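You operate a simulated robot arm through the tools that you are given. There is no shell and no other tool. Be economical: measure what you need, move in short steps, check, and stop when the job is done.

You run a simulated two-armed robot. Do the job below in one go: nothing can be reset, and whatever is moved stays where it is left.

## Task
Draw about 100 ml from the water can, pour it into the glass bottle and cap it.
Fine: the bottle with the funnel in its neck; draw into the jug and pour through the funnel; the empty jug goes back on the drip tray, the funnel in the grey pot. Set down upright: measuring jug.

The check looks at the end state, three seconds after you hand in, the way a careful person would. Anything else that was tipped, shoved, dropped, spilled or broken makes it a failure. A push-on lid holds only when it is set on centred and level and pressed home; a screw cap is set on level and turned clockwise until tight.

## Robot
Two 6-joint arms with two-finger parallel grippers on one trunk, on a base that drives. Base frame: it is fixed to the floor where the robot stands at the start and does not move with it; the origin is under the middle of the robot, x ahead of it, y to its left, z up. Lengths are in m, angles in degrees, forces in N, time in s.
The left shoulder is at the start at [0.06, 0.187, 1.247], the right one opposite. With the tool pointing down near the work surface each hand reaches from about 0.18 to 0.62 m from the robot's upright axis, wherever it stands, measured 20 degrees to its own side. Places, roughly: grey pot (8x8x10 cm) [0.4, 0.1, 0.9]. Payload 1.57 kg a hand.
The TCP of each hand is the grasp point between the finger pads, 0.03 m short of the fingertips. In the tool frame z runs along the fingers and y along their closing line. Largest opening 0.11 m; finger width 0.024, thickness 0.012; the body of the gripper, 0.048 by 0.112 m, starts 0.078 m behind the TCP.
Orientation is that of the tool frame in the base frame, as a unit quaternion [x, y, z, w]. With the fingers straight down and closing along the base's y, the tool's x points along the base's -x, its y along +y and its z along -z.

## Interface
- The arms move only by the tool play_rows. It takes "left_deltas", "right_deltas" or both (then of equal length, played together; a hand with none holds still); each is a list of rows, each an object (a shift or turn left out is 0, a gripper value left out holds the last) with "translation": the shift along the base's x, y, z in units of 250 mm (1.0 is 250 mm), a list of three; "delta_rot": the turn, a rotation vector about the base's x, y, z in units of 45 degrees (1.0 is 45 degrees), a list of three; "hand": the finger opening in m, from 0 to 0.11. In form: [{"translation": [x, y, z], "delta_rot": [ax, ay, az], "hand": hand}, ...]. A call has 1 to 20 rows; each row is the pose to reach, as a shift and turn from the pose commanded when the call began. A call with a number of a shift or a turn outside -1 to 1 is refused whole. Rows are played at 5 a second. More than 0.05 m and 8.6 degrees between two rows, or a gripper value outside its range, and nothing of the call is played. Where a pose cannot be reached the arm comes as near as it can. A force on the tool above 60 N (or 10 N above the force at the start of the call, whichever is more), or a blocked arm, ends the call early, and 0.2 s more pass. Each finger travels about 0.153 m/s and halts on what it meets, pressing with about 39 N; the grip force reading is that of the motor and also rises with nothing between the fingers. The clock runs only during rows and for 0.2 s after the last one: add rows that repeat a pose to give the fingers time. The reply holds the time, the measured pose of the TCP, the force on the tool along the base axes, the opening and the grip force, in the units named above and with some noise, with the torque about the TCP (base axes, N m) and any sound that the robot's microphone picked up.
- Cameras (640 x 400 px; columns grow to the right, rows downward): "scene" is now at [-0.0033, -0.0302, 1.7786]; the picture's right is [-0.32, -0.95, 0.00], its down [-0.73, 0.25, -0.64] and it looks along [0.61, -0.21, -0.77] (base axes); focal length 252 px, centre (320, 200). "left" rides on the left gripper at [0.07, -0.016, -0.141] in its tool frame; the picture's right is [0.23, 0.97, 0.00], its down [-0.86, 0.20, -0.48] and it looks along [-0.47, 0.11, 0.88] (tool axes); focal length 222 px, centre (320, 200). "right" rides on the right gripper at [0.07, 0.016, -0.141] in its tool frame; the picture's right is [-0.23, 0.97, 0.00], its down [-0.86, -0.20, -0.48] and it looks along [-0.47, -0.11, 0.88] (tool axes); focal length 222 px, centre (320, 200). There is no depth. A picture from a camera that has moved, and an enlarged one, comes with that camera's place and axes in the base frame and with its lens. The place of the scene camera against the robot may be out by one fixed shift of up to 0.025 m in any direction.
- capture(camera): a new picture of that camera. It takes no simulated time.
- lift_body(by): slides the trunk up (or, below 0, down) by that many m; the arms and the scene camera ride with it, the base frame stays. It gives what a move gives, with no picture.
- roll_base(legs): drives the robot by 1 to 6 legs, each [ahead, left, turn to the left] in m, m and degrees, along the robot's own axes; the way and the turn of a leg run together, so that a leg with both is an arc; at most 1.5 m and 180 degrees a leg. The arms and the cameras ride along, it lands a little off, and it stops where it bumps. It gives what a move gives.
- head_to(pan, tilt): turns the head with the scene camera to pan (to the left, within 86 degrees either way) and tilt (down, from -29 to 69), counted from straight ahead of the robot. It gives what a move gives.
- enlarge(camera, box): a new picture of the part [left, top, right, bottom] of that camera's present view, enlarged. It takes no simulated time.
- job_done(): hands the job in; it is judged then, once.

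Go step by step. Nothing tells you exact positions but the pictures and the camera data: compare them with the known pose of the tool, close in by small moves and look again before you grip or let go. The budget is 120 turns and 92 pictures, counting those below and the enlarged ones. Unless the task says otherwise, let go and move clear before handing in, and close with one line.

The tools are called after "Request:" as name(argument=value, ...) on one line, values as JSON. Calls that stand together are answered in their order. play_rows: Moves the arms, as the interface text tells. Its arguments: {"type":"object","properties":{"left_deltas":{"type":"array","items":{"type":"object","properties":{"translation":{"type":"array","items":{"type":"number"}},"delta_rot":{"type":"array","items":{"type":"number"}},"hand":{"type":"number"}}}},"right_deltas":{"type":"array","items":{"type":"object","properties":{"translation":{"type":"array","items":{"type":"number"}},"delta_rot":{"type":"array","items":{"type":"number"}},"hand":{"type":"number"}}}}},"required":[]} The other tools are called the same way: lift_body (by) slides the trunk up or down; roll_base (legs) drives the base; head_to (pan, tilt) turns the head that bears the scene camera; capture (camera) takes a picture; enlarge (camera, box) takes an enlarged picture of a part of a camera's view; job_done () hands the job in.

At the start:

```text
clock: 0.0
left_position: [0.3431, 0.0063, 1.3056]
left_tcp_rot: [0.001, 1.0, 0.0, 0.001]
left_ft_force: [-0.2, -0.2, -0.1]
left_moment: [-0.01, 0.05, -0.01]
left_grip_width: 0.1096
left_grip_force: 0.1
right_position: [0.3198, -0.4119, 1.355]
right_tcp_rot: [0.0, 1.0, 0.001, 0.001]
right_ft_force: [-0.7, 0.3, 0.0]
right_moment: [-0.03, -0.01, -0.04]
right_grip_width: 0.1096
right_grip_force: 0.0
trunk travel left (down, up): [-0.875, 0.115]
robot x, y, heading: [0.0013, -0.0014, 0.1]
head pan, tilt: [-18.9, 50.1]
```

scene: 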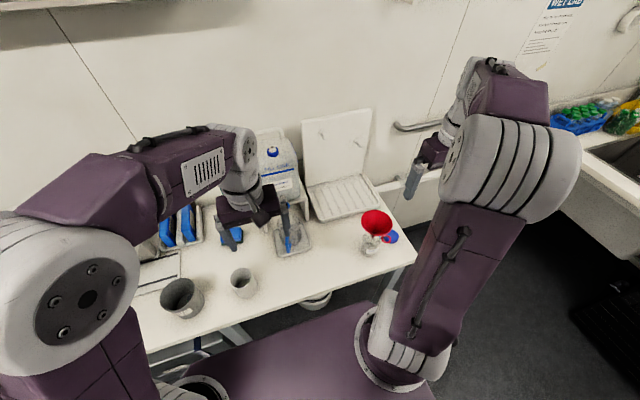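
right: 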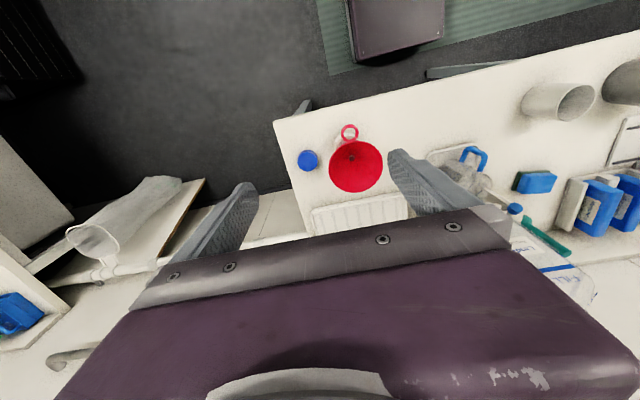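
left: 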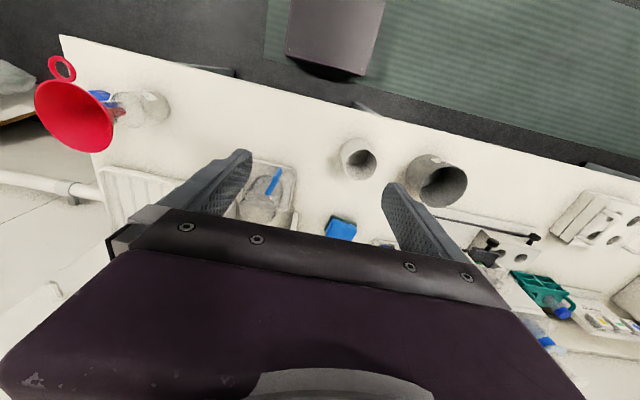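

I see a bench with a water can, a jug on a drip tray, a funnel in a bottle, a blue cap beside it, and two grey cups or pots. I'll enlarge the view to get the details.

Request:
enlarge(camera="scene", box=[220, 110, 420, 260])

Request:
enlarge(camera="right", box=[280, 100, 640, 320])

Request:
enlarge(camera="left", box=[30, 40, 350, 240])

```text
2.67 times, centred on (320, 185) of scene
camera zoom: at [-0.0033, -0.0302, 1.7786], right [-0.32, -0.95, 0.0], down [-0.73, 0.25, -0.64], along [0.61, -0.21, -0.77], focal length 672 px, centre (320, 240)
```

zoom: 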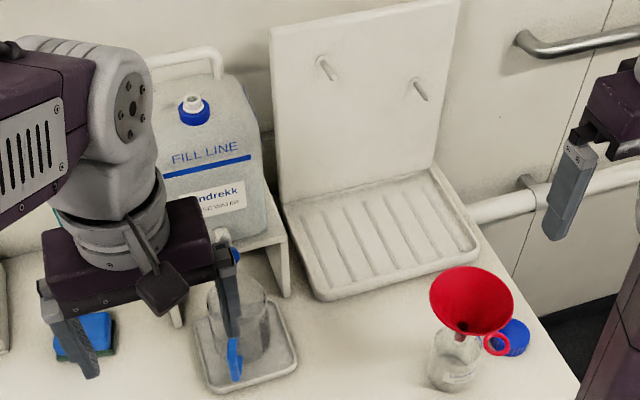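

```text
1.78 times, centred on (460, 210) of right
camera zoom: at [0.2488, -0.3945, 1.4957], right [0.23, 0.97, 0.0], down [0.86, -0.2, 0.48], along [0.47, -0.11, -0.88], focal length 395 px, centre (71, 182)
```

zoom: 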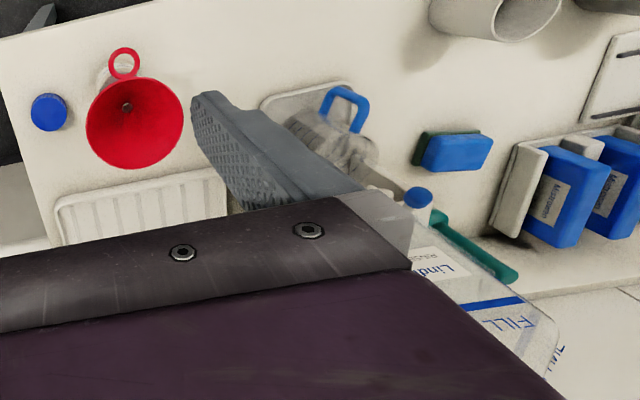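

```text
2.00 times, centred on (190, 140) of left
camera zoom: at [0.2741, -0.0097, 1.4468], right [-0.23, 0.97, 0.0], down [0.86, 0.2, 0.48], along [0.47, 0.11, -0.88], focal length 444 px, centre (580, 320)
```

zoom: 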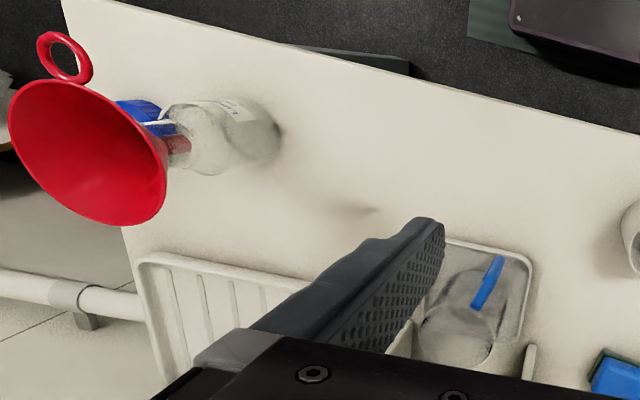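

The left arm hides the can and tap, so I'm moving it left and clear before looking again.

Request:
play_rows(left_deltas=[{"translation": [0, 0.2, 0]}, {"translation": [0, 0.4, 0]}, {"translation": [0, 0.6, 0]}, {"translation": [0, 0.8, 0]}, {"translation": [0, 1.0, 0.0]}, {"translation": [0, 1.0, 0.0]}])

Request:
head_to(pan=-5, tilt=45)

Request:
capture(camera="scene")

Request:
capture(camera="left")

```text
clock: 1.4
left_position: [0.3442, 0.2583, 1.3057]
left_tcp_rot: [0.0, 1.0, 0.0, 0.0]
left_ft_force: [0.3, 0.5, 0.1]
left_moment: [-0.04, -0.03, 0.01]
left_grip_width: 0.11
left_grip_force: 0.0
right_position: [0.3186, -0.412, 1.3544]
right_tcp_rot: [0.0, 1.0, 0.0, -0.001]
right_ft_force: [0.4, 0.6, 0.5]
right_moment: [0.01, 0.03, -0.01]
right_grip_width: 0.1102
right_grip_force: 0.0
trunk travel left (down, up): [-0.875, 0.115]
robot x, y, heading: [-0.0004, -0.0006, -0.1]
head pan, tilt: [-18.9, 50.1]
```

```text
clock: 2.2
left_position: [0.3438, 0.2559, 1.3051]
left_tcp_rot: [0.0, 1.0, -0.001, -0.001]
left_ft_force: [-0.1, -0.2, -0.5]
left_moment: [0.0, 0.02, -0.04]
left_grip_width: 0.1098
left_grip_force: 0.0
right_position: [0.3183, -0.4107, 1.3545]
right_tcp_rot: [-0.001, 1.0, 0.0, 0.0]
right_ft_force: [0.1, 0.1, 0.3]
right_moment: [0.02, 0.0, 0.01]
right_grip_width: 0.1101
right_grip_force: 0.1
trunk travel left (down, up): [-0.875, 0.115]
robot x, y, heading: [0.0009, 0.0017, 0.3]
head pan, tilt: [-5.0, 45.0]
```

```text
85 pictures are left
camera scene: at [0.0048, -0.0132, 1.7856], right [-0.09, -1.0, 0.0], down [-0.7, 0.06, -0.71], along [0.7, -0.06, -0.71], focal length 252 px, centre (320, 200)
```

scene: 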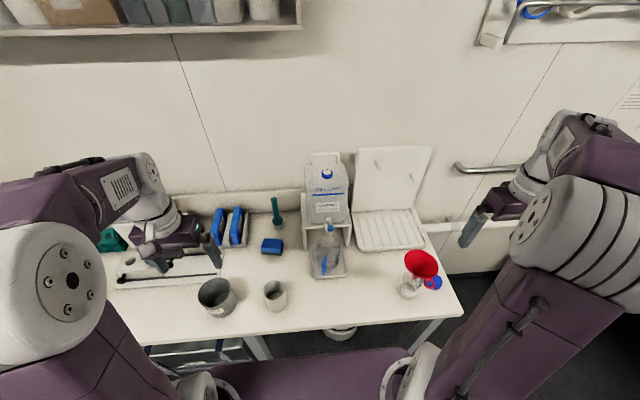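

```text
84 pictures are left
camera left: at [0.2741, 0.2407, 1.446], right [-0.23, 0.97, 0.0], down [0.86, 0.2, 0.48], along [0.47, 0.11, -0.88], focal length 222 px, centre (320, 200)
```

left: 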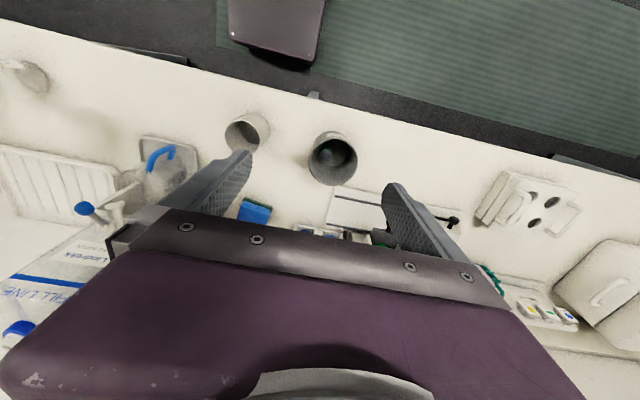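

Request:
enlarge(camera="scene", box=[280, 140, 380, 290])

Request:
enlarge(camera="scene", box=[190, 230, 450, 330])

```text
2.67 times, centred on (330, 215) of scene
camera zoom: at [0.0048, -0.0132, 1.7856], right [-0.09, -1.0, 0.0], down [-0.7, 0.06, -0.71], along [0.7, -0.06, -0.71], focal length 672 px, centre (293, 160)
```

zoom: 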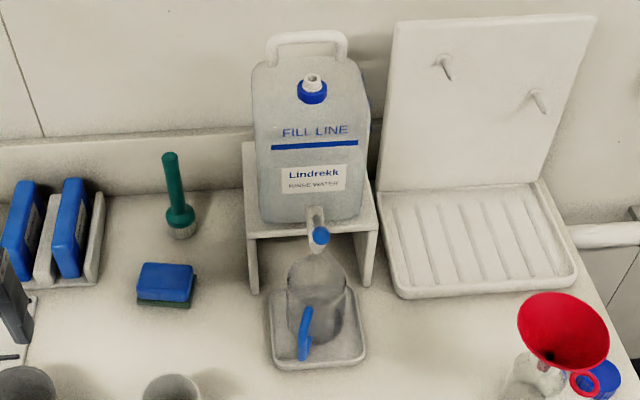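

```text
2.46 times, centred on (320, 280) of scene
camera zoom: at [0.0048, -0.0132, 1.7856], right [-0.09, -1.0, 0.0], down [-0.7, 0.06, -0.71], along [0.7, -0.06, -0.71], focal length 620 px, centre (320, 3)
```

zoom: 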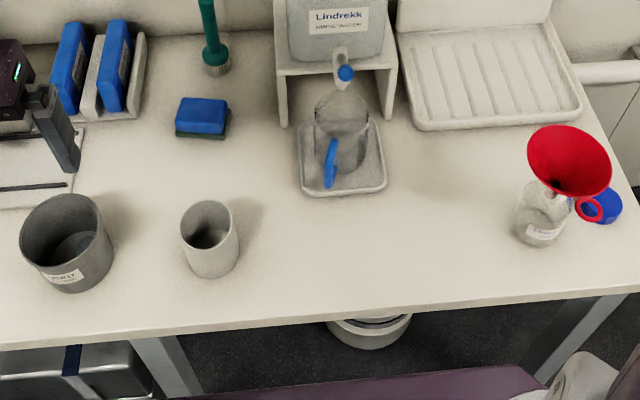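

The tap is on the front of the can, above a jug on the drip tray with its blue handle toward me. I'll zoom in on the tap and jug.

Request:
enlarge(camera="scene", box=[305, 210, 355, 285])

Request:
enlarge(camera="scene", box=[390, 235, 454, 305])

```text
5.33 times, centred on (330, 248) of scene
camera zoom: at [0.0048, -0.0132, 1.7856], right [-0.09, -1.0, 0.0], down [-0.7, 0.06, -0.71], along [0.7, -0.06, -0.71], focal length 1343 px, centre (267, -53)
```

zoom: 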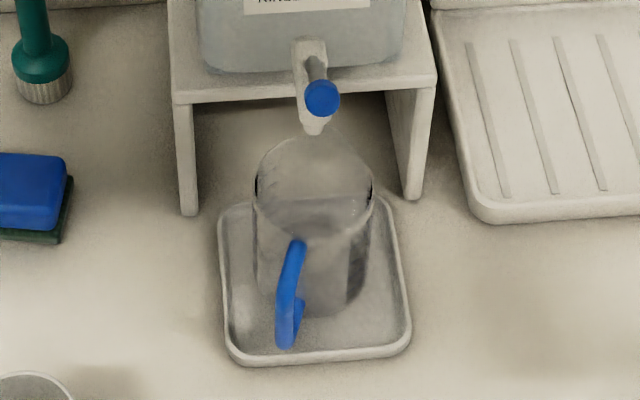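

```text
5.71 times, centred on (422, 270) of scene
camera zoom: at [0.0048, -0.0132, 1.7856], right [-0.09, -1.0, 0.0], down [-0.7, 0.06, -0.71], along [0.7, -0.06, -0.71], focal length 1439 px, centre (-263, -200)
```

zoom: 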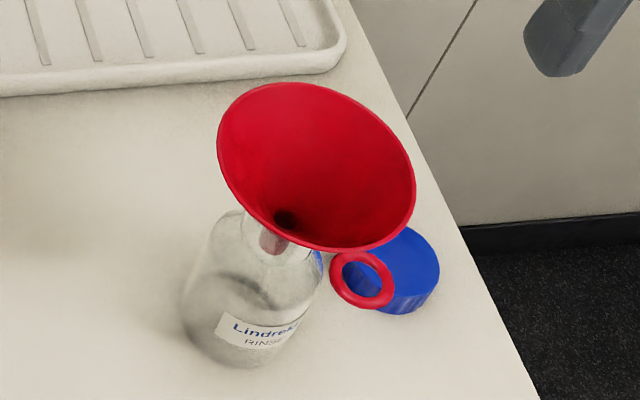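

The tap seems to have a blue button or knob facing the robot. I'll lower the trunk a bit for a flatter view of it and of the bottle.

Request:
lift_body(by=-0.22)

Request:
head_to(pan=-8, tilt=42)

Request:
capture(camera="scene")

```text
clock: 4.5
left_position: [0.3444, 0.257, 1.085]
left_tcp_rot: [0.0, 1.0, -0.001, 0.0]
left_ft_force: [-0.8, -0.3, -0.1]
left_moment: [0.0, 0.0, 0.0]
left_grip_width: 0.1098
left_grip_force: 0.0
right_position: [0.3182, -0.4119, 1.1342]
right_tcp_rot: [0.0, 1.0, 0.0, 0.0]
right_ft_force: [-0.4, 0.2, 0.0]
right_moment: [0.0, 0.0, -0.01]
right_grip_width: 0.1101
right_grip_force: 0.0
trunk travel left (down, up): [-0.655, 0.335]
robot x, y, heading: [0.0001, -0.003, 0.1]
head pan, tilt: [-5.0, 45.0]
```

```text
clock: 5.1
left_position: [0.3429, 0.258, 1.0852]
left_tcp_rot: [-0.001, 1.0, 0.0, 0.0]
left_ft_force: [-0.4, 0.5, 0.0]
left_moment: [0.02, 0.0, 0.0]
left_grip_width: 0.1101
left_grip_force: 0.2
right_position: [0.3184, -0.411, 1.1351]
right_tcp_rot: [0.0, 1.0, 0.0, 0.0]
right_ft_force: [-0.9, 0.3, 0.6]
right_moment: [0.01, -0.01, 0.0]
right_grip_width: 0.1099
right_grip_force: 0.1
trunk travel left (down, up): [-0.655, 0.335]
robot x, y, heading: [-0.0001, -0.0031, -0.1]
head pan, tilt: [-8.0, 42.0]
```

```text
79 pictures are left
camera scene: at [0.0066, -0.017, 1.5699], right [-0.14, -0.99, 0.0], down [-0.66, 0.09, -0.74], along [0.74, -0.1, -0.67], focal length 252 px, centre (320, 200)
```

scene: 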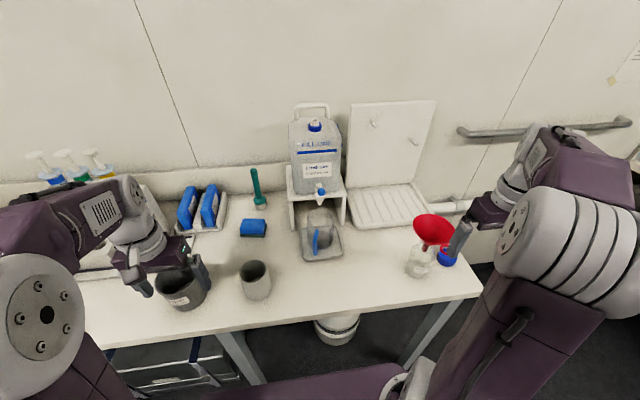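

Request:
enlarge(camera="scene", box=[285, 165, 355, 270])

Request:
enlarge(camera="scene", box=[385, 205, 475, 285])

```text
3.81 times, centred on (320, 218) of scene
camera zoom: at [0.0066, -0.017, 1.5699], right [-0.14, -0.99, 0.0], down [-0.66, 0.09, -0.74], along [0.74, -0.1, -0.67], focal length 959 px, centre (320, 133)
```

zoom: 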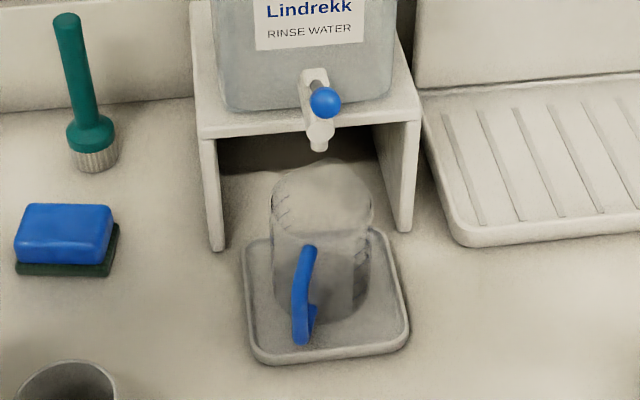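

```text
5.00 times, centred on (430, 245) of scene
camera zoom: at [0.0066, -0.017, 1.5699], right [-0.14, -0.99, 0.0], down [-0.66, 0.09, -0.74], along [0.74, -0.1, -0.67], focal length 1259 px, centre (-230, -25)
```

zoom: 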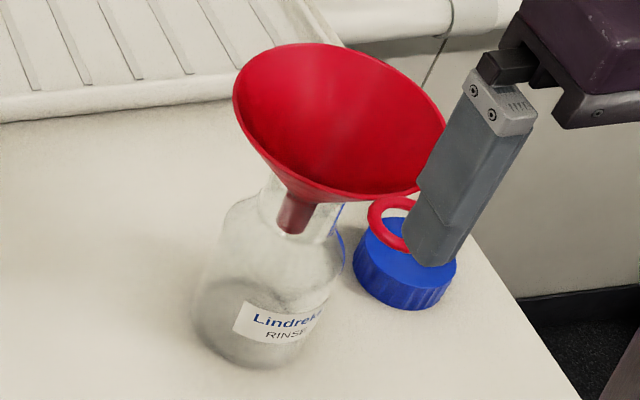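

Request:
enlarge(camera="scene", box=[308, 175, 334, 207])

Request:
enlarge(camera="scene", box=[298, 200, 348, 262])

```text
12.50 times, centred on (321, 191) of scene
camera zoom: at [0.0066, -0.017, 1.5699], right [-0.14, -0.99, 0.0], down [-0.66, 0.09, -0.74], along [0.74, -0.1, -0.67], focal length 3148 px, centre (308, 312)
```

zoom: 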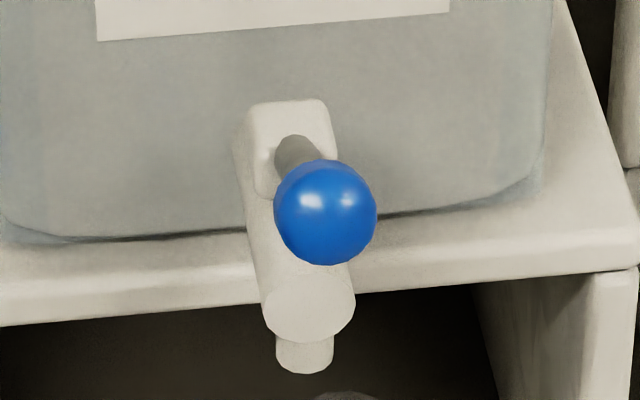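

```text
6.45 times, centred on (323, 231) of scene
camera zoom: at [0.0066, -0.017, 1.5699], right [-0.14, -0.99, 0.0], down [-0.66, 0.09, -0.74], along [0.74, -0.1, -0.67], focal length 1625 px, centre (301, 0)
```

zoom: 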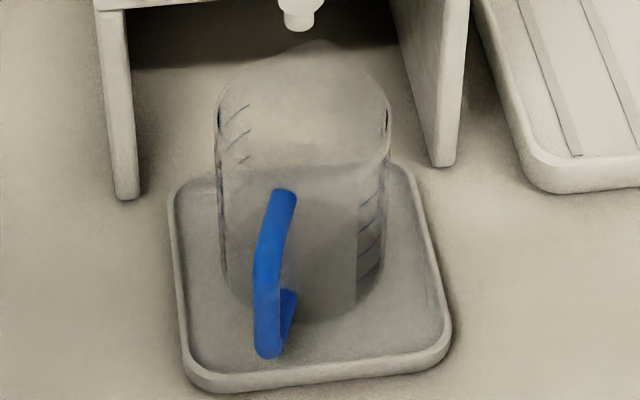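

The tap is a horizontal lever ending in a blue ball, at roughly (0.55, -0.09, 1.11) by triangulation, and the jug sits under its spout. I'll bring the left hand over, pitched 45° forward, to take hold of the ball.

Request:
play_rows(left_deltas=[{"translation": [0, -0.143, 0.05], "delta_rot": [0, -0.143, 0], "hand": 0.06}, {"translation": [0, -0.286, 0.1], "delta_rot": [0, -0.286, 0]}, {"translation": [0, -0.429, 0.15], "delta_rot": [0, -0.429, 0]}, {"translation": [0, -0.571, 0.2], "delta_rot": [0, -0.571, 0]}, {"translation": [0, -0.714, 0.25], "delta_rot": [0, -0.714, 0]}, {"translation": [0, -0.857, 0.3], "delta_rot": [0, -0.857, 0]}, {"translation": [0, -1.0, 0.32], "delta_rot": [0, -1.0, 0]}, {"translation": [0, -1.0, 0.32], "delta_rot": [0, -1.0, 0]}])

Request:
play_rows(left_deltas=[{"translation": [0.1, -0.13, 0]}, {"translation": [0.2, -0.26, 0]}, {"translation": [0.3, -0.4, 0]}, {"translation": [0.3, -0.4, 0]}])

Request:
capture(camera="scene")

Request:
capture(camera="left")

```text
clock: 6.9
left_position: [0.3433, 0.0075, 1.1649]
left_tcp_rot: [0.0, 0.924, 0.0, 0.384]
left_ft_force: [-0.8, -0.1, 0.1]
left_moment: [-0.03, 0.04, 0.01]
left_grip_width: 0.0603
left_grip_force: 0.0
right_position: [0.317, -0.4113, 1.1356]
right_tcp_rot: [0.001, 1.0, 0.0, 0.0]
right_ft_force: [-0.1, 0.0, -0.4]
right_moment: [0.01, 0.03, 0.0]
right_grip_width: 0.11
right_grip_force: 0.0
trunk travel left (down, up): [-0.655, 0.335]
robot x, y, heading: [-0.0001, -0.0002, -0.1]
head pan, tilt: [-8.0, 42.0]
```

```text
clock: 7.9
left_position: [0.4188, -0.0916, 1.1651]
left_tcp_rot: [0.0, 0.924, 0.0, 0.383]
left_ft_force: [0.1, 0.6, 0.5]
left_moment: [-0.01, 0.02, 0.0]
left_grip_width: 0.06
left_grip_force: 0.0
right_position: [0.3182, -0.4124, 1.1336]
right_tcp_rot: [0.0, 1.0, 0.0, 0.0]
right_ft_force: [0.0, -0.9, -0.1]
right_moment: [-0.01, -0.02, 0.03]
right_grip_width: 0.1101
right_grip_force: 0.1
trunk travel left (down, up): [-0.655, 0.335]
robot x, y, heading: [0.0008, -0.0042, 0.0]
head pan, tilt: [-8.0, 42.0]
```

```text
74 pictures are left
camera scene: at [0.0062, -0.0164, 1.5699], right [-0.14, -0.99, 0.0], down [-0.66, 0.09, -0.74], along [0.74, -0.1, -0.67], focal length 252 px, centre (320, 200)
```

scene: 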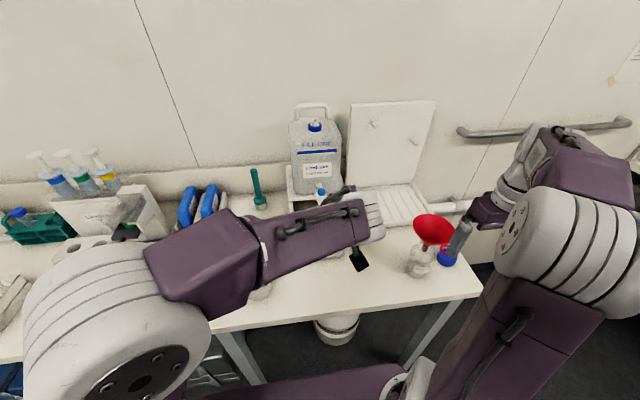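

```text
73 pictures are left
camera left: at [0.2693, -0.1084, 1.2161], right [-0.16, 0.97, -0.16], down [0.27, 0.2, 0.94], along [0.95, 0.11, -0.29], focal length 222 px, centre (320, 200)
```

left: 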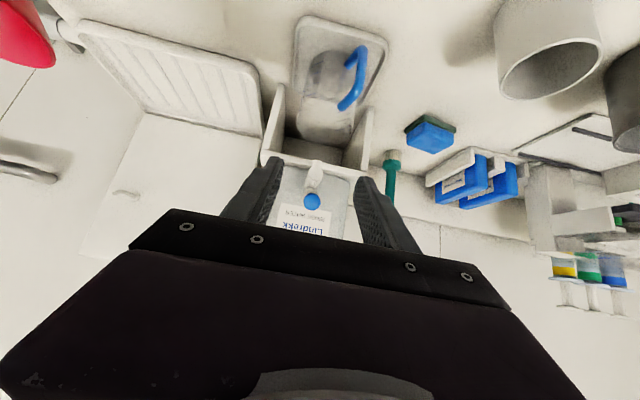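

The ball shows clearly between the left fingers. I'll move closer along the line of sight and look again to fix its depth.

Request:
play_rows(left_deltas=[{"translation": [0.1, 0.008, -0.03]}, {"translation": [0.2, 0.016, -0.06]}, {"translation": [0.2, 0.016, -0.06]}])

Request:
enlarge(camera="left", box=[220, 60, 420, 240])

Request:
enlarge(camera="scene", box=[280, 160, 400, 280])

```text
clock: 8.7
left_position: [0.4676, -0.0892, 1.1503]
left_tcp_rot: [0.001, 0.924, -0.001, 0.383]
left_ft_force: [0.3, 0.2, -0.3]
left_moment: [0.0, 0.0, 0.02]
left_grip_width: 0.06
left_grip_force: 0.1
right_position: [0.3172, -0.4121, 1.134]
right_tcp_rot: [0.0, 1.0, 0.0, 0.0]
right_ft_force: [-0.3, 0.1, 0.3]
right_moment: [-0.01, 0.01, 0.0]
right_grip_width: 0.11
right_grip_force: 0.1
trunk travel left (down, up): [-0.655, 0.335]
robot x, y, heading: [-0.0019, 0.0005, 0.0]
head pan, tilt: [-8.0, 42.0]
```

```text
2.22 times, centred on (320, 150) of left
camera zoom: at [0.3192, -0.1042, 1.2006], right [-0.16, 0.97, -0.16], down [0.27, 0.2, 0.94], along [0.95, 0.11, -0.29], focal length 494 px, centre (320, 311)
```

zoom: 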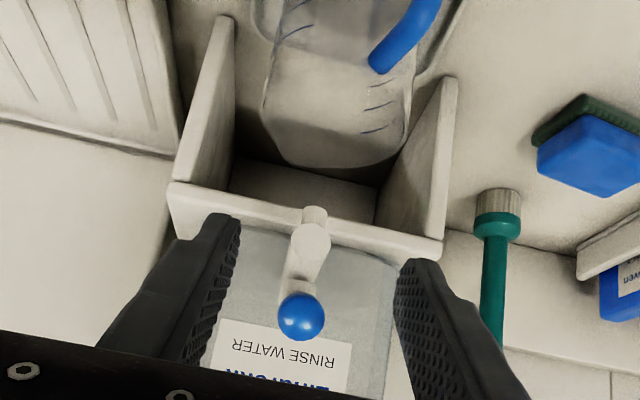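

```text
3.33 times, centred on (340, 220) of scene
camera zoom: at [0.0058, -0.017, 1.5699], right [-0.14, -0.99, 0.0], down [-0.66, 0.09, -0.74], along [0.74, -0.1, -0.67], focal length 839 px, centre (253, 133)
```

zoom: 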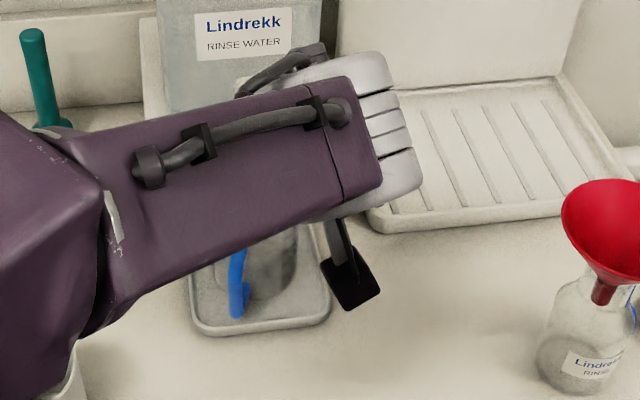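

The ball is at about (0.546, -0.087, 1.136), on a lever angled up toward me. I'll bring the fingers around it, without closing yet, and check.

Request:
play_rows(left_deltas=[{"translation": [0.14, 0.005, -0.01], "hand": 0.05}, {"translation": [0.278, 0.011, -0.02]}, {"translation": [0.278, 0.011, -0.02]}])

Request:
enlarge(camera="left", box=[220, 60, 420, 240])

```text
clock: 9.5
left_position: [0.5384, -0.0849, 1.1461]
left_tcp_rot: [0.0, 0.924, -0.001, 0.383]
left_ft_force: [0.2, 0.9, 1.1]
left_moment: [-0.01, -0.01, -0.03]
left_grip_width: 0.0499
left_grip_force: 0.0
right_position: [0.3164, -0.4115, 1.135]
right_tcp_rot: [0.001, 1.0, 0.0, 0.0]
right_ft_force: [0.2, 0.4, -0.4]
right_moment: [-0.01, 0.0, -0.03]
right_grip_width: 0.11
right_grip_force: 0.1
trunk travel left (down, up): [-0.655, 0.335]
robot x, y, heading: [0.0043, -0.0033, 0.1]
head pan, tilt: [-8.0, 42.0]
```

```text
2.22 times, centred on (320, 150) of left
camera zoom: at [0.3887, -0.1007, 1.1957], right [-0.16, 0.97, -0.16], down [0.27, 0.2, 0.94], along [0.95, 0.11, -0.29], focal length 494 px, centre (320, 311)
```

zoom: 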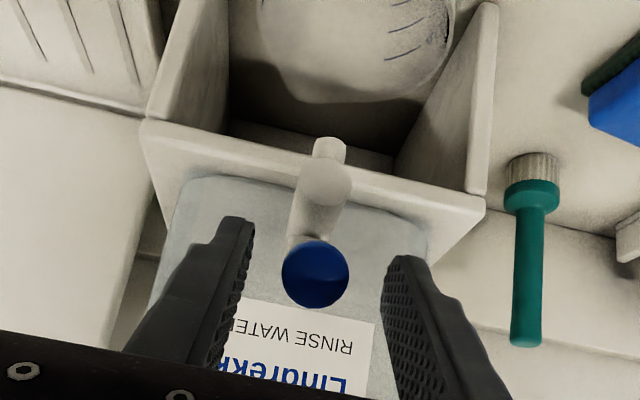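

The ball is centred between the fingers, so I'll close on it.

Request:
play_rows(left_deltas=[{"translation": [0, -0.007, -0.01], "hand": 0.03}, {"translation": [0, -0.007, -0.01], "hand": 0.015}, {"translation": [0, -0.007, -0.01], "hand": 0.015}])

Request:
enlarge(camera="left", box=[220, 60, 420, 240])

```text
clock: 10.3
left_position: [0.5389, -0.0872, 1.1433]
left_tcp_rot: [0.0, 0.924, 0.0, 0.383]
left_ft_force: [2.3, -1.4, 0.9]
left_moment: [0.0, -0.13, 0.02]
left_grip_width: 0.0209
left_grip_force: 33.9
right_position: [0.319, -0.4123, 1.1332]
right_tcp_rot: [0.0, 1.0, 0.0, -0.001]
right_ft_force: [0.2, 0.9, 0.1]
right_moment: [-0.01, -0.01, -0.04]
right_grip_width: 0.1099
right_grip_force: 0.0
trunk travel left (down, up): [-0.655, 0.335]
robot x, y, heading: [-0.0028, 0.0001, -0.1]
head pan, tilt: [-8.0, 42.0]
```

```text
2.22 times, centred on (320, 150) of left
camera zoom: at [0.3896, -0.1033, 1.1928], right [-0.16, 0.97, -0.16], down [0.27, 0.2, 0.94], along [0.95, 0.11, -0.29], focal length 494 px, centre (320, 311)
```

zoom: 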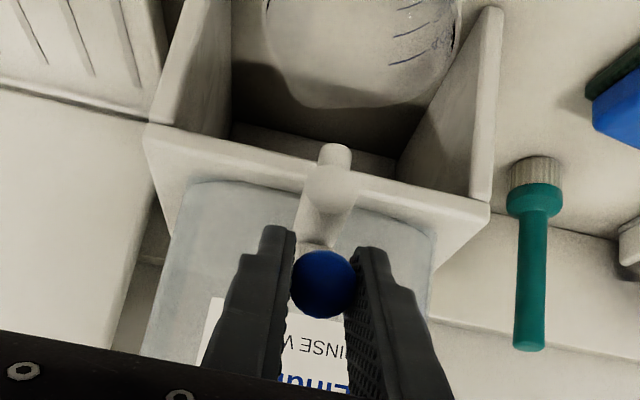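

I have the ball. I'll pull it a few millimetres forward and down along the lever's likely arc and check the force and any flow.

Request:
play_rows(left_deltas=[{"translation": [-0.012, 0, -0.016]}])

Request:
enlarge(camera="left", box=[220, 60, 420, 240])

```text
clock: 10.7
left_position: [0.5366, -0.0879, 1.1402]
left_tcp_rot: [0.0, 0.923, -0.001, 0.384]
left_ft_force: [11.0, -0.8, 12.9]
left_moment: [0.0, -0.9, 0.02]
left_grip_width: 0.0212
left_grip_force: 34.6
right_position: [0.3186, -0.4112, 1.1341]
right_tcp_rot: [0.0, 1.0, -0.001, -0.001]
right_ft_force: [-0.2, -0.3, 0.0]
right_moment: [-0.03, -0.03, 0.0]
right_grip_width: 0.1101
right_grip_force: 0.1
trunk travel left (down, up): [-0.655, 0.335]
robot x, y, heading: [0.0046, 0.0019, -0.1]
head pan, tilt: [-8.0, 42.0]
```

```text
2.22 times, centred on (320, 150) of left
camera zoom: at [0.3878, -0.1031, 1.1896], right [-0.16, 0.97, -0.16], down [0.26, 0.2, 0.94], along [0.95, 0.11, -0.29], focal length 494 px, centre (320, 311)
```

zoom: 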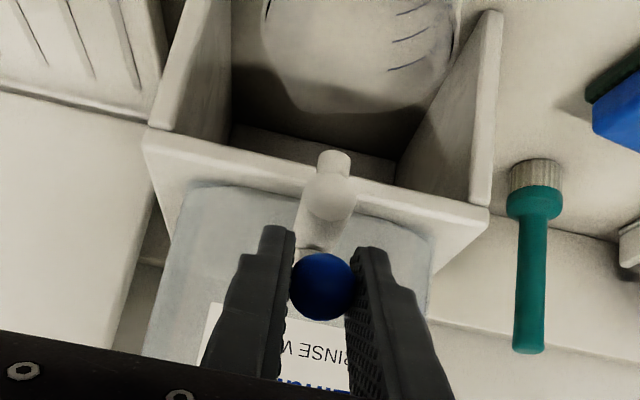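

Pulling down met about 17 N with little movement. I'll go back and try a small sideways move instead.

Request:
play_rows(left_deltas=[{"translation": [0.012, 0.0, 0.016]}, {"translation": [0.012, 0.024, 0.016]}])

Request:
play_rows(left_deltas=[{"translation": [0, -0.024, 0]}, {"translation": [0, -0.048, 0]}])

```text
clock: 11.3
left_position: [0.5367, -0.0848, 1.1391]
left_tcp_rot: [0.001, 0.924, 0.001, 0.381]
left_ft_force: [-2.8, -6.5, -0.2]
left_moment: [-0.24, 0.09, -0.3]
left_grip_width: 0.0213
left_grip_force: 34.3
right_position: [0.3174, -0.4124, 1.1338]
right_tcp_rot: [0.0, 1.0, 0.001, 0.001]
right_ft_force: [-0.4, -0.8, -0.3]
right_moment: [0.04, -0.03, 0.02]
right_grip_width: 0.1102
right_grip_force: 0.1
trunk travel left (down, up): [-0.655, 0.335]
robot x, y, heading: [0.0012, 0.0004, 0.3]
head pan, tilt: [-8.0, 42.0]
```

```text
clock: 11.9
left_position: [0.5385, -0.0926, 1.1409]
left_tcp_rot: [0.0, 0.924, 0.001, 0.382]
left_ft_force: [-3.0, 4.1, -0.8]
left_moment: [0.02, 0.52, 0.26]
left_grip_width: 0.0209
left_grip_force: 34.6
right_position: [0.319, -0.41, 1.135]
right_tcp_rot: [0.001, 1.0, -0.001, 0.0]
right_ft_force: [1.1, -0.4, -1.0]
right_moment: [0.06, 0.01, 0.03]
right_grip_width: 0.11
right_grip_force: 0.1
trunk travel left (down, up): [-0.655, 0.335]
robot x, y, heading: [-0.0014, 0.001, 0.2]
head pan, tilt: [-8.0, 42.0]
```

Request:
enlarge(camera="left", box=[220, 60, 420, 240])

```text
2.22 times, centred on (320, 150) of left
camera zoom: at [0.3898, -0.1088, 1.1915], right [-0.16, 0.97, -0.16], down [0.27, 0.2, 0.94], along [0.95, 0.11, -0.29], focal length 494 px, centre (320, 311)
```

zoom: 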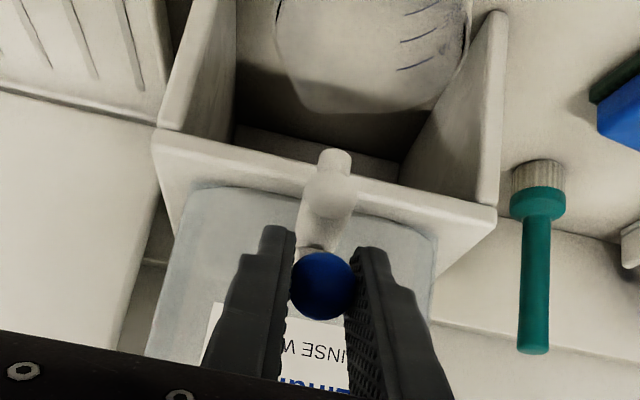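

The whole tap and can shifted a few millimetres with the hand, so the lever doesn't turn sideways. I'll restore that shift, then try straight down.

Request:
play_rows(left_deltas=[{"translation": [0.004, 0.028, 0.0]}, {"translation": [0.004, 0.028, 0.0]}])

Request:
play_rows(left_deltas=[{"translation": [0, 0, -0.02]}, {"translation": [0, 0, -0.04]}])

Request:
enlarge(camera="left", box=[220, 60, 420, 240])

```text
clock: 12.5
left_position: [0.5407, -0.0884, 1.1414]
left_tcp_rot: [0.001, 0.924, 0.0, 0.382]
left_ft_force: [-4.5, -3.3, -0.2]
left_moment: [-0.04, 0.74, -0.12]
left_grip_width: 0.0211
left_grip_force: 33.7
right_position: [0.3189, -0.4127, 1.1336]
right_tcp_rot: [0.0, 1.0, 0.0, 0.001]
right_ft_force: [0.1, -0.1, 0.1]
right_moment: [-0.01, -0.01, -0.03]
right_grip_width: 0.1102
right_grip_force: 0.1
trunk travel left (down, up): [-0.655, 0.335]
robot x, y, heading: [-0.0014, 0.005, 0.1]
head pan, tilt: [-8.0, 42.0]
```

```text
clock: 13.1
left_position: [0.5384, -0.0884, 1.1356]
left_tcp_rot: [0.001, 0.923, -0.001, 0.386]
left_ft_force: [-0.7, -2.4, 16.4]
left_moment: [-0.02, -0.85, 0.0]
left_grip_width: 0.0213
left_grip_force: 34.3
right_position: [0.3168, -0.4123, 1.1356]
right_tcp_rot: [0.0, 1.0, 0.0, 0.001]
right_ft_force: [-0.3, -0.9, 0.3]
right_moment: [0.0, -0.02, -0.03]
right_grip_width: 0.11
right_grip_force: 0.0
trunk travel left (down, up): [-0.655, 0.335]
robot x, y, heading: [0.0004, 0.0004, 0.0]
head pan, tilt: [-8.0, 42.0]
```

```text
2.22 times, centred on (320, 150) of left
camera zoom: at [0.3886, -0.1035, 1.1855], right [-0.16, 0.97, -0.16], down [0.26, 0.2, 0.94], along [0.95, 0.11, -0.28], focal length 494 px, centre (320, 311)
```

zoom: 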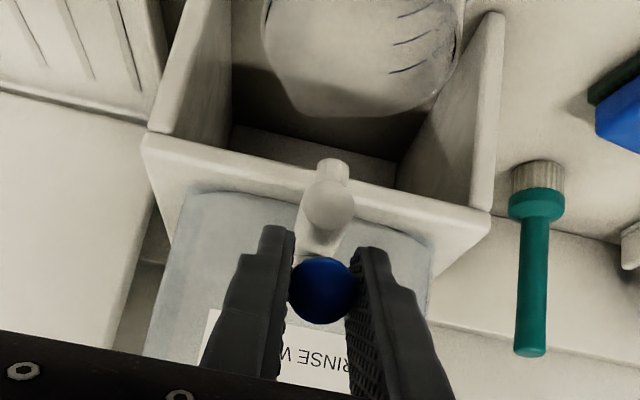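

The body held still and the ball moved down about 5 mm, so the lever does tilt downward. I'll press further along its arc.

Request:
play_rows(left_deltas=[{"translation": [-0.008, 0, -0.025]}, {"translation": [-0.014, 0, -0.05]}])

Request:
enlarge(camera="left", box=[220, 60, 420, 240])

```text
clock: 13.7
left_position: [0.5351, -0.0872, 1.1203]
left_tcp_rot: [0.0, 0.924, -0.001, 0.383]
left_ft_force: [2.2, -4.6, 15.4]
left_moment: [0.01, -0.86, 0.0]
left_grip_width: 0.0213
left_grip_force: 34.5
right_position: [0.3162, -0.4115, 1.1341]
right_tcp_rot: [0.0, 1.0, 0.001, 0.001]
right_ft_force: [0.1, 0.3, 0.4]
right_moment: [0.03, -0.03, -0.02]
right_grip_width: 0.11
right_grip_force: 0.1
trunk travel left (down, up): [-0.655, 0.335]
robot x, y, heading: [-0.0021, 0.003, -0.1]
head pan, tilt: [-8.0, 42.0]
```

```text
2.22 times, centred on (320, 150) of left
camera zoom: at [0.3856, -0.1036, 1.1708], right [-0.16, 0.97, -0.16], down [0.26, 0.2, 0.94], along [0.95, 0.11, -0.29], focal length 494 px, centre (320, 311)
```

zoom: 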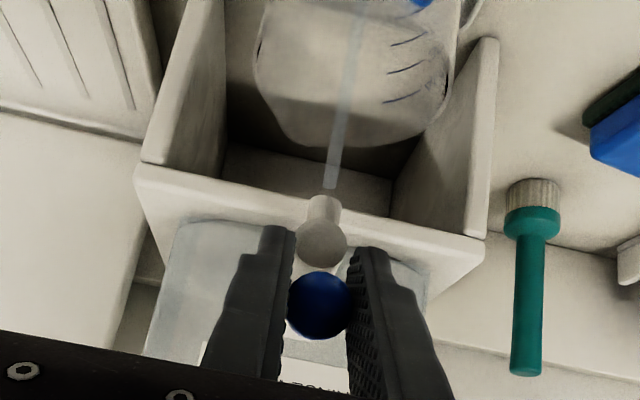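

Water is flowing. I'll wait about a second and then look at the jug to gauge the rate.

Request:
play_rows(left_deltas=[{"translation": [0, 0, 0]}, {"translation": [0, 0, 0]}, {"translation": [0, 0, 0]}, {"translation": [0, 0, 0]}])

Request:
enlarge(camera="scene", box=[290, 200, 360, 270])

Request:
enlarge(camera="left", box=[260, 0, 400, 150])

```text
clock: 14.7
left_position: [0.5345, -0.0878, 1.1201]
left_tcp_rot: [0.0, 0.923, 0.0, 0.384]
left_ft_force: [1.7, -3.4, 14.9]
left_moment: [0.02, -0.81, -0.01]
left_grip_width: 0.0212
left_grip_force: 34.4
right_position: [0.3176, -0.4115, 1.1335]
right_tcp_rot: [0.0, 1.0, -0.001, 0.001]
right_ft_force: [-0.8, 0.7, 0.6]
right_moment: [-0.01, 0.0, 0.0]
right_grip_width: 0.1101
right_grip_force: 0.0
trunk travel left (down, up): [-0.655, 0.335]
robot x, y, heading: [0.0001, 0.0006, 0.2]
head pan, tilt: [-8.0, 42.0]
```

```text
5.71 times, centred on (325, 235) of scene
camera zoom: at [0.0047, -0.018, 1.5699], right [-0.14, -0.99, 0.0], down [-0.66, 0.09, -0.74], along [0.74, -0.1, -0.67], focal length 1439 px, centre (291, 0)
```

zoom: 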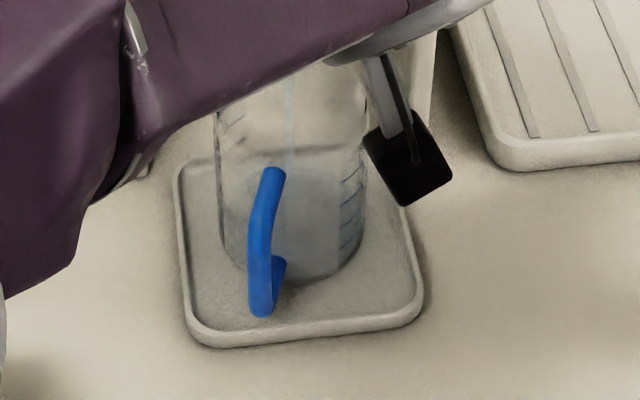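

```text
2.67 times, centred on (330, 75) of left
camera zoom: at [0.3856, -0.1036, 1.1706], right [-0.16, 0.97, -0.16], down [0.26, 0.2, 0.94], along [0.95, 0.11, -0.29], focal length 592 px, centre (293, 533)
```

zoom: 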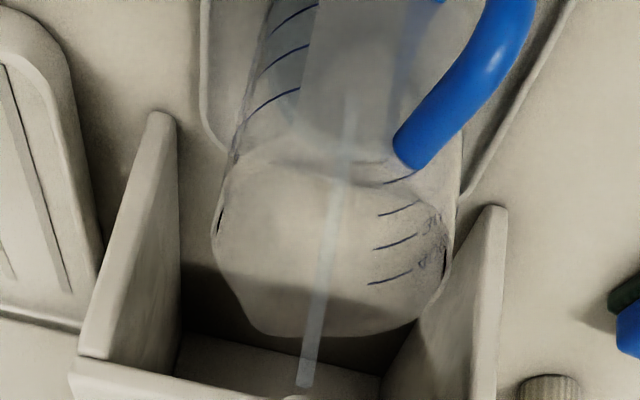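

Request:
enlarge(camera="scene", box=[308, 215, 340, 255])

```text
10.00 times, centred on (324, 235) of scene
camera zoom: at [0.0047, -0.018, 1.5699], right [-0.14, -0.99, 0.0], down [-0.66, 0.09, -0.74], along [0.74, -0.1, -0.67], focal length 2518 px, centre (280, -150)
```

zoom: 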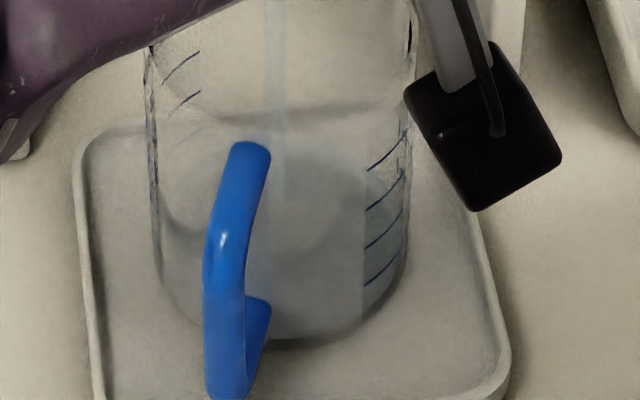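

The level is hard to judge while it runs, and it may already be near the first mark. I'll close the tap now and then read it.

Request:
play_rows(left_deltas=[{"translation": [0.012, 0, 0.095]}])

Request:
enlarge(camera="left", box=[220, 0, 420, 240])

Request:
enlarge(camera="scene", box=[308, 215, 340, 255])

```text
clock: 15.1
left_position: [0.5397, -0.0853, 1.1387]
left_tcp_rot: [-0.001, 0.925, 0.002, 0.379]
left_ft_force: [4.3, -0.4, -13.5]
left_moment: [0.0, 0.89, -0.05]
left_grip_width: 0.0207
left_grip_force: 34.6
right_position: [0.3203, -0.4124, 1.1339]
right_tcp_rot: [0.0, 1.0, 0.0, -0.001]
right_ft_force: [-0.5, -0.5, 0.1]
right_moment: [-0.02, -0.02, -0.02]
right_grip_width: 0.1104
right_grip_force: 0.0
trunk travel left (down, up): [-0.655, 0.335]
robot x, y, heading: [-0.0027, 0.0008, 0.1]
head pan, tilt: [-8.0, 42.0]
```

```text
1.67 times, centred on (320, 120) of left
camera zoom: at [0.392, -0.1024, 1.1906], right [-0.16, 0.97, -0.15], down [0.27, 0.2, 0.94], along [0.95, 0.11, -0.3], focal length 370 px, centre (320, 333)
```

zoom: 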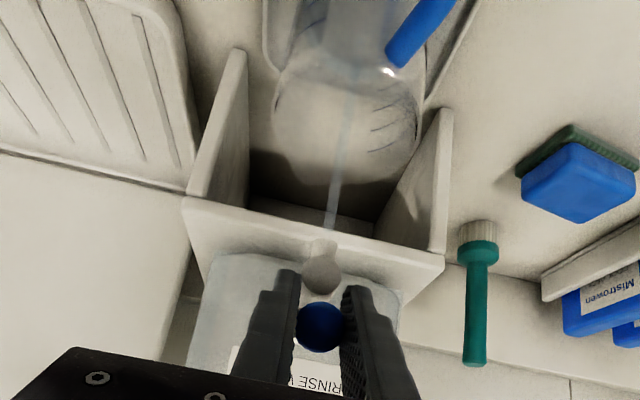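

```text
10.00 times, centred on (324, 235) of scene
camera zoom: at [0.0103, -0.0167, 1.5693], right [-0.14, -0.99, 0.0], down [-0.66, 0.09, -0.74], along [0.73, -0.1, -0.67], focal length 2518 px, centre (280, -150)
```

zoom: 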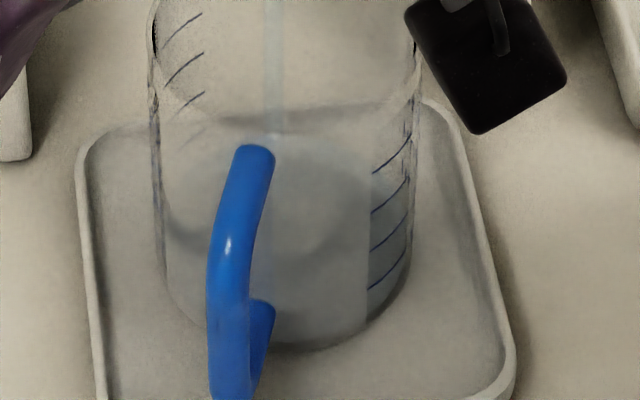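

It's still running, so I'll lift the lever further to close it.

Request:
play_rows(left_deltas=[{"translation": [0.016, 0, 0.05]}])

Request:
enlarge(camera="left", box=[220, 0, 420, 240])

```text
clock: 15.5
left_position: [0.5453, -0.0869, 1.1537]
left_tcp_rot: [-0.001, 0.925, 0.001, 0.381]
left_ft_force: [4.1, -0.6, -12.8]
left_moment: [-0.04, 0.88, -0.05]
left_grip_width: 0.021
left_grip_force: 34.1
right_position: [0.3215, -0.4112, 1.1341]
right_tcp_rot: [0.0, 1.0, 0.0, -0.002]
right_ft_force: [-0.3, 0.2, 0.6]
right_moment: [-0.02, -0.01, -0.01]
right_grip_width: 0.1099
right_grip_force: 0.1
trunk travel left (down, up): [-0.655, 0.335]
robot x, y, heading: [-0.0005, -0.0035, 0.0]
head pan, tilt: [-8.0, 42.0]
```

```text
1.67 times, centred on (320, 120) of left
camera zoom: at [0.3964, -0.1031, 1.205], right [-0.16, 0.97, -0.16], down [0.27, 0.2, 0.94], along [0.95, 0.11, -0.3], focal length 370 px, centre (320, 333)
```

zoom: 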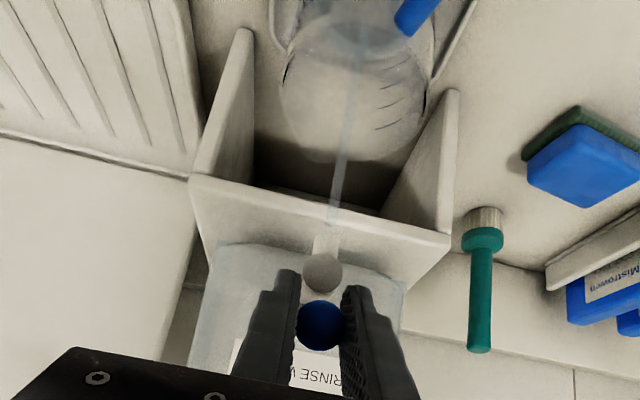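

The tap body appears to have risen with my hand, so I may be tilting the can. I'm lowering back and checking with the scene view.

Request:
play_rows(left_deltas=[{"translation": [-0.016, 0, -0.06]}])

Request:
enlarge(camera="left", box=[220, 0, 420, 240])

Request:
enlarge(camera="scene", box=[270, 90, 370, 270])

```text
clock: 15.9
left_position: [0.5395, -0.0858, 1.1403]
left_tcp_rot: [0.0, 0.924, 0.0, 0.381]
left_ft_force: [-1.5, 1.9, -11.3]
left_moment: [0.07, 0.87, 0.06]
left_grip_width: 0.0212
left_grip_force: 34.4
right_position: [0.3194, -0.4122, 1.1335]
right_tcp_rot: [0.0, 1.0, -0.001, 0.0]
right_ft_force: [0.2, -0.4, 1.3]
right_moment: [0.0, -0.02, 0.01]
right_grip_width: 0.1096
right_grip_force: 0.0
trunk travel left (down, up): [-0.655, 0.335]
robot x, y, heading: [0.003, 0.0026, -0.1]
head pan, tilt: [-8.0, 42.0]
```

```text
1.67 times, centred on (320, 120) of left
camera zoom: at [0.3905, -0.1031, 1.1911], right [-0.16, 0.97, -0.16], down [0.27, 0.2, 0.94], along [0.95, 0.11, -0.29], focal length 370 px, centre (320, 333)
```

zoom: 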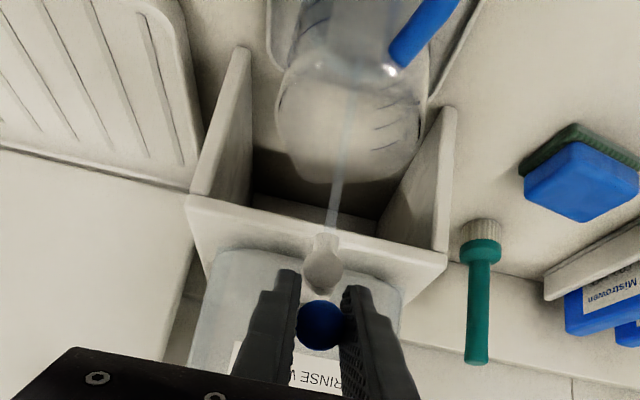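

```text
2.22 times, centred on (320, 180) of scene
camera zoom: at [0.0084, -0.0171, 1.5699], right [-0.14, -0.99, 0.0], down [-0.66, 0.09, -0.74], along [0.74, -0.1, -0.67], focal length 560 px, centre (320, 244)
```

zoom: 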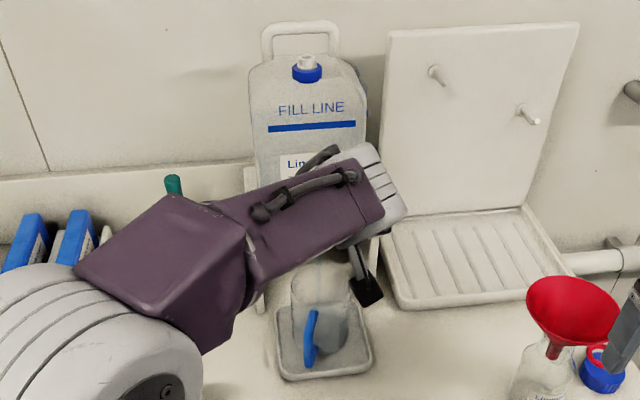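

Holding the ball with a fixed hand orientation resists the lever's rotation and loads the can. I'll turn the hand with the lever (+y) so my grip helps close it.

Request:
play_rows(left_deltas=[{"translation": [0, 0, 0], "delta_rot": [0, 0.18, 0]}, {"translation": [0, 0, 0], "delta_rot": [0, 0.36, 0]}, {"translation": [0, 0, 0], "delta_rot": [0, 0.54, 0]}])

Request:
enlarge(camera="left", box=[220, 0, 420, 240])

```text
clock: 16.7
left_position: [0.5389, -0.0869, 1.1424]
left_tcp_rot: [0.0, 0.984, 0.0, 0.18]
left_ft_force: [0.7, -0.1, 5.9]
left_moment: [-0.03, -1.02, 0.02]
left_grip_width: 0.0209
left_grip_force: 35.1
right_position: [0.3189, -0.4122, 1.1353]
right_tcp_rot: [0.0, 1.0, -0.001, -0.001]
right_ft_force: [0.0, 0.7, -0.9]
right_moment: [0.01, 0.0, 0.0]
right_grip_width: 0.1101
right_grip_force: 0.0
trunk travel left (down, up): [-0.655, 0.335]
robot x, y, heading: [0.0003, -0.001, 0.1]
head pan, tilt: [-8.0, 42.0]
```

```text
1.67 times, centred on (320, 120) of left
camera zoom: at [0.4239, -0.1024, 1.2491], right [-0.21, 0.97, -0.08], down [0.63, 0.2, 0.75], along [0.75, 0.11, -0.66], focal length 370 px, centre (320, 333)
```

zoom: 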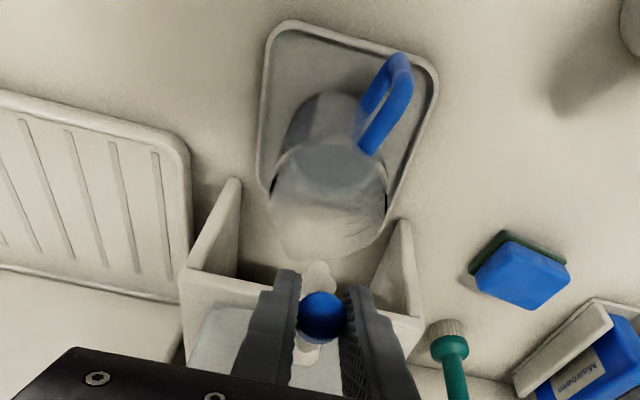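

The torque has reversed and I see no stream. I'll look closely to confirm, and read the level.

Request:
enlarge(camera="left", box=[270, 30, 370, 200])

Request:
enlarge(camera="scene", box=[304, 210, 340, 255])

```text
2.35 times, centred on (320, 115) of left
camera zoom: at [0.4239, -0.1024, 1.2491], right [-0.21, 0.97, -0.08], down [0.63, 0.2, 0.75], along [0.75, 0.11, -0.66], focal length 523 px, centre (320, 400)
```

zoom: 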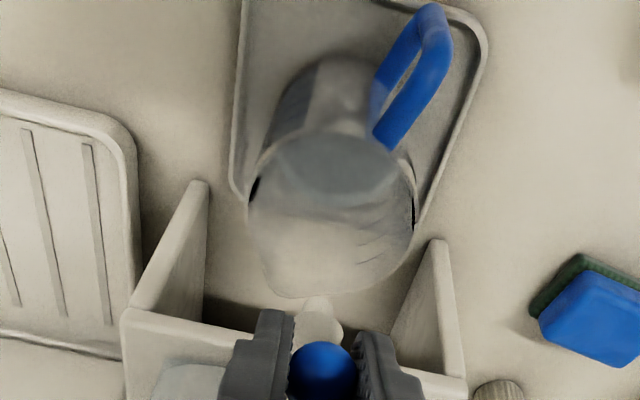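

```text
8.89 times, centred on (322, 232) of scene
camera zoom: at [0.0073, -0.017, 1.5702], right [-0.14, -0.99, 0.0], down [-0.66, 0.09, -0.74], along [0.74, -0.1, -0.67], focal length 2238 px, centre (302, -89)
```

zoom: 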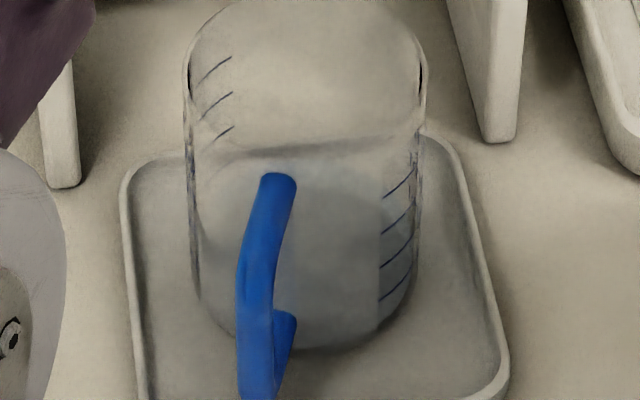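

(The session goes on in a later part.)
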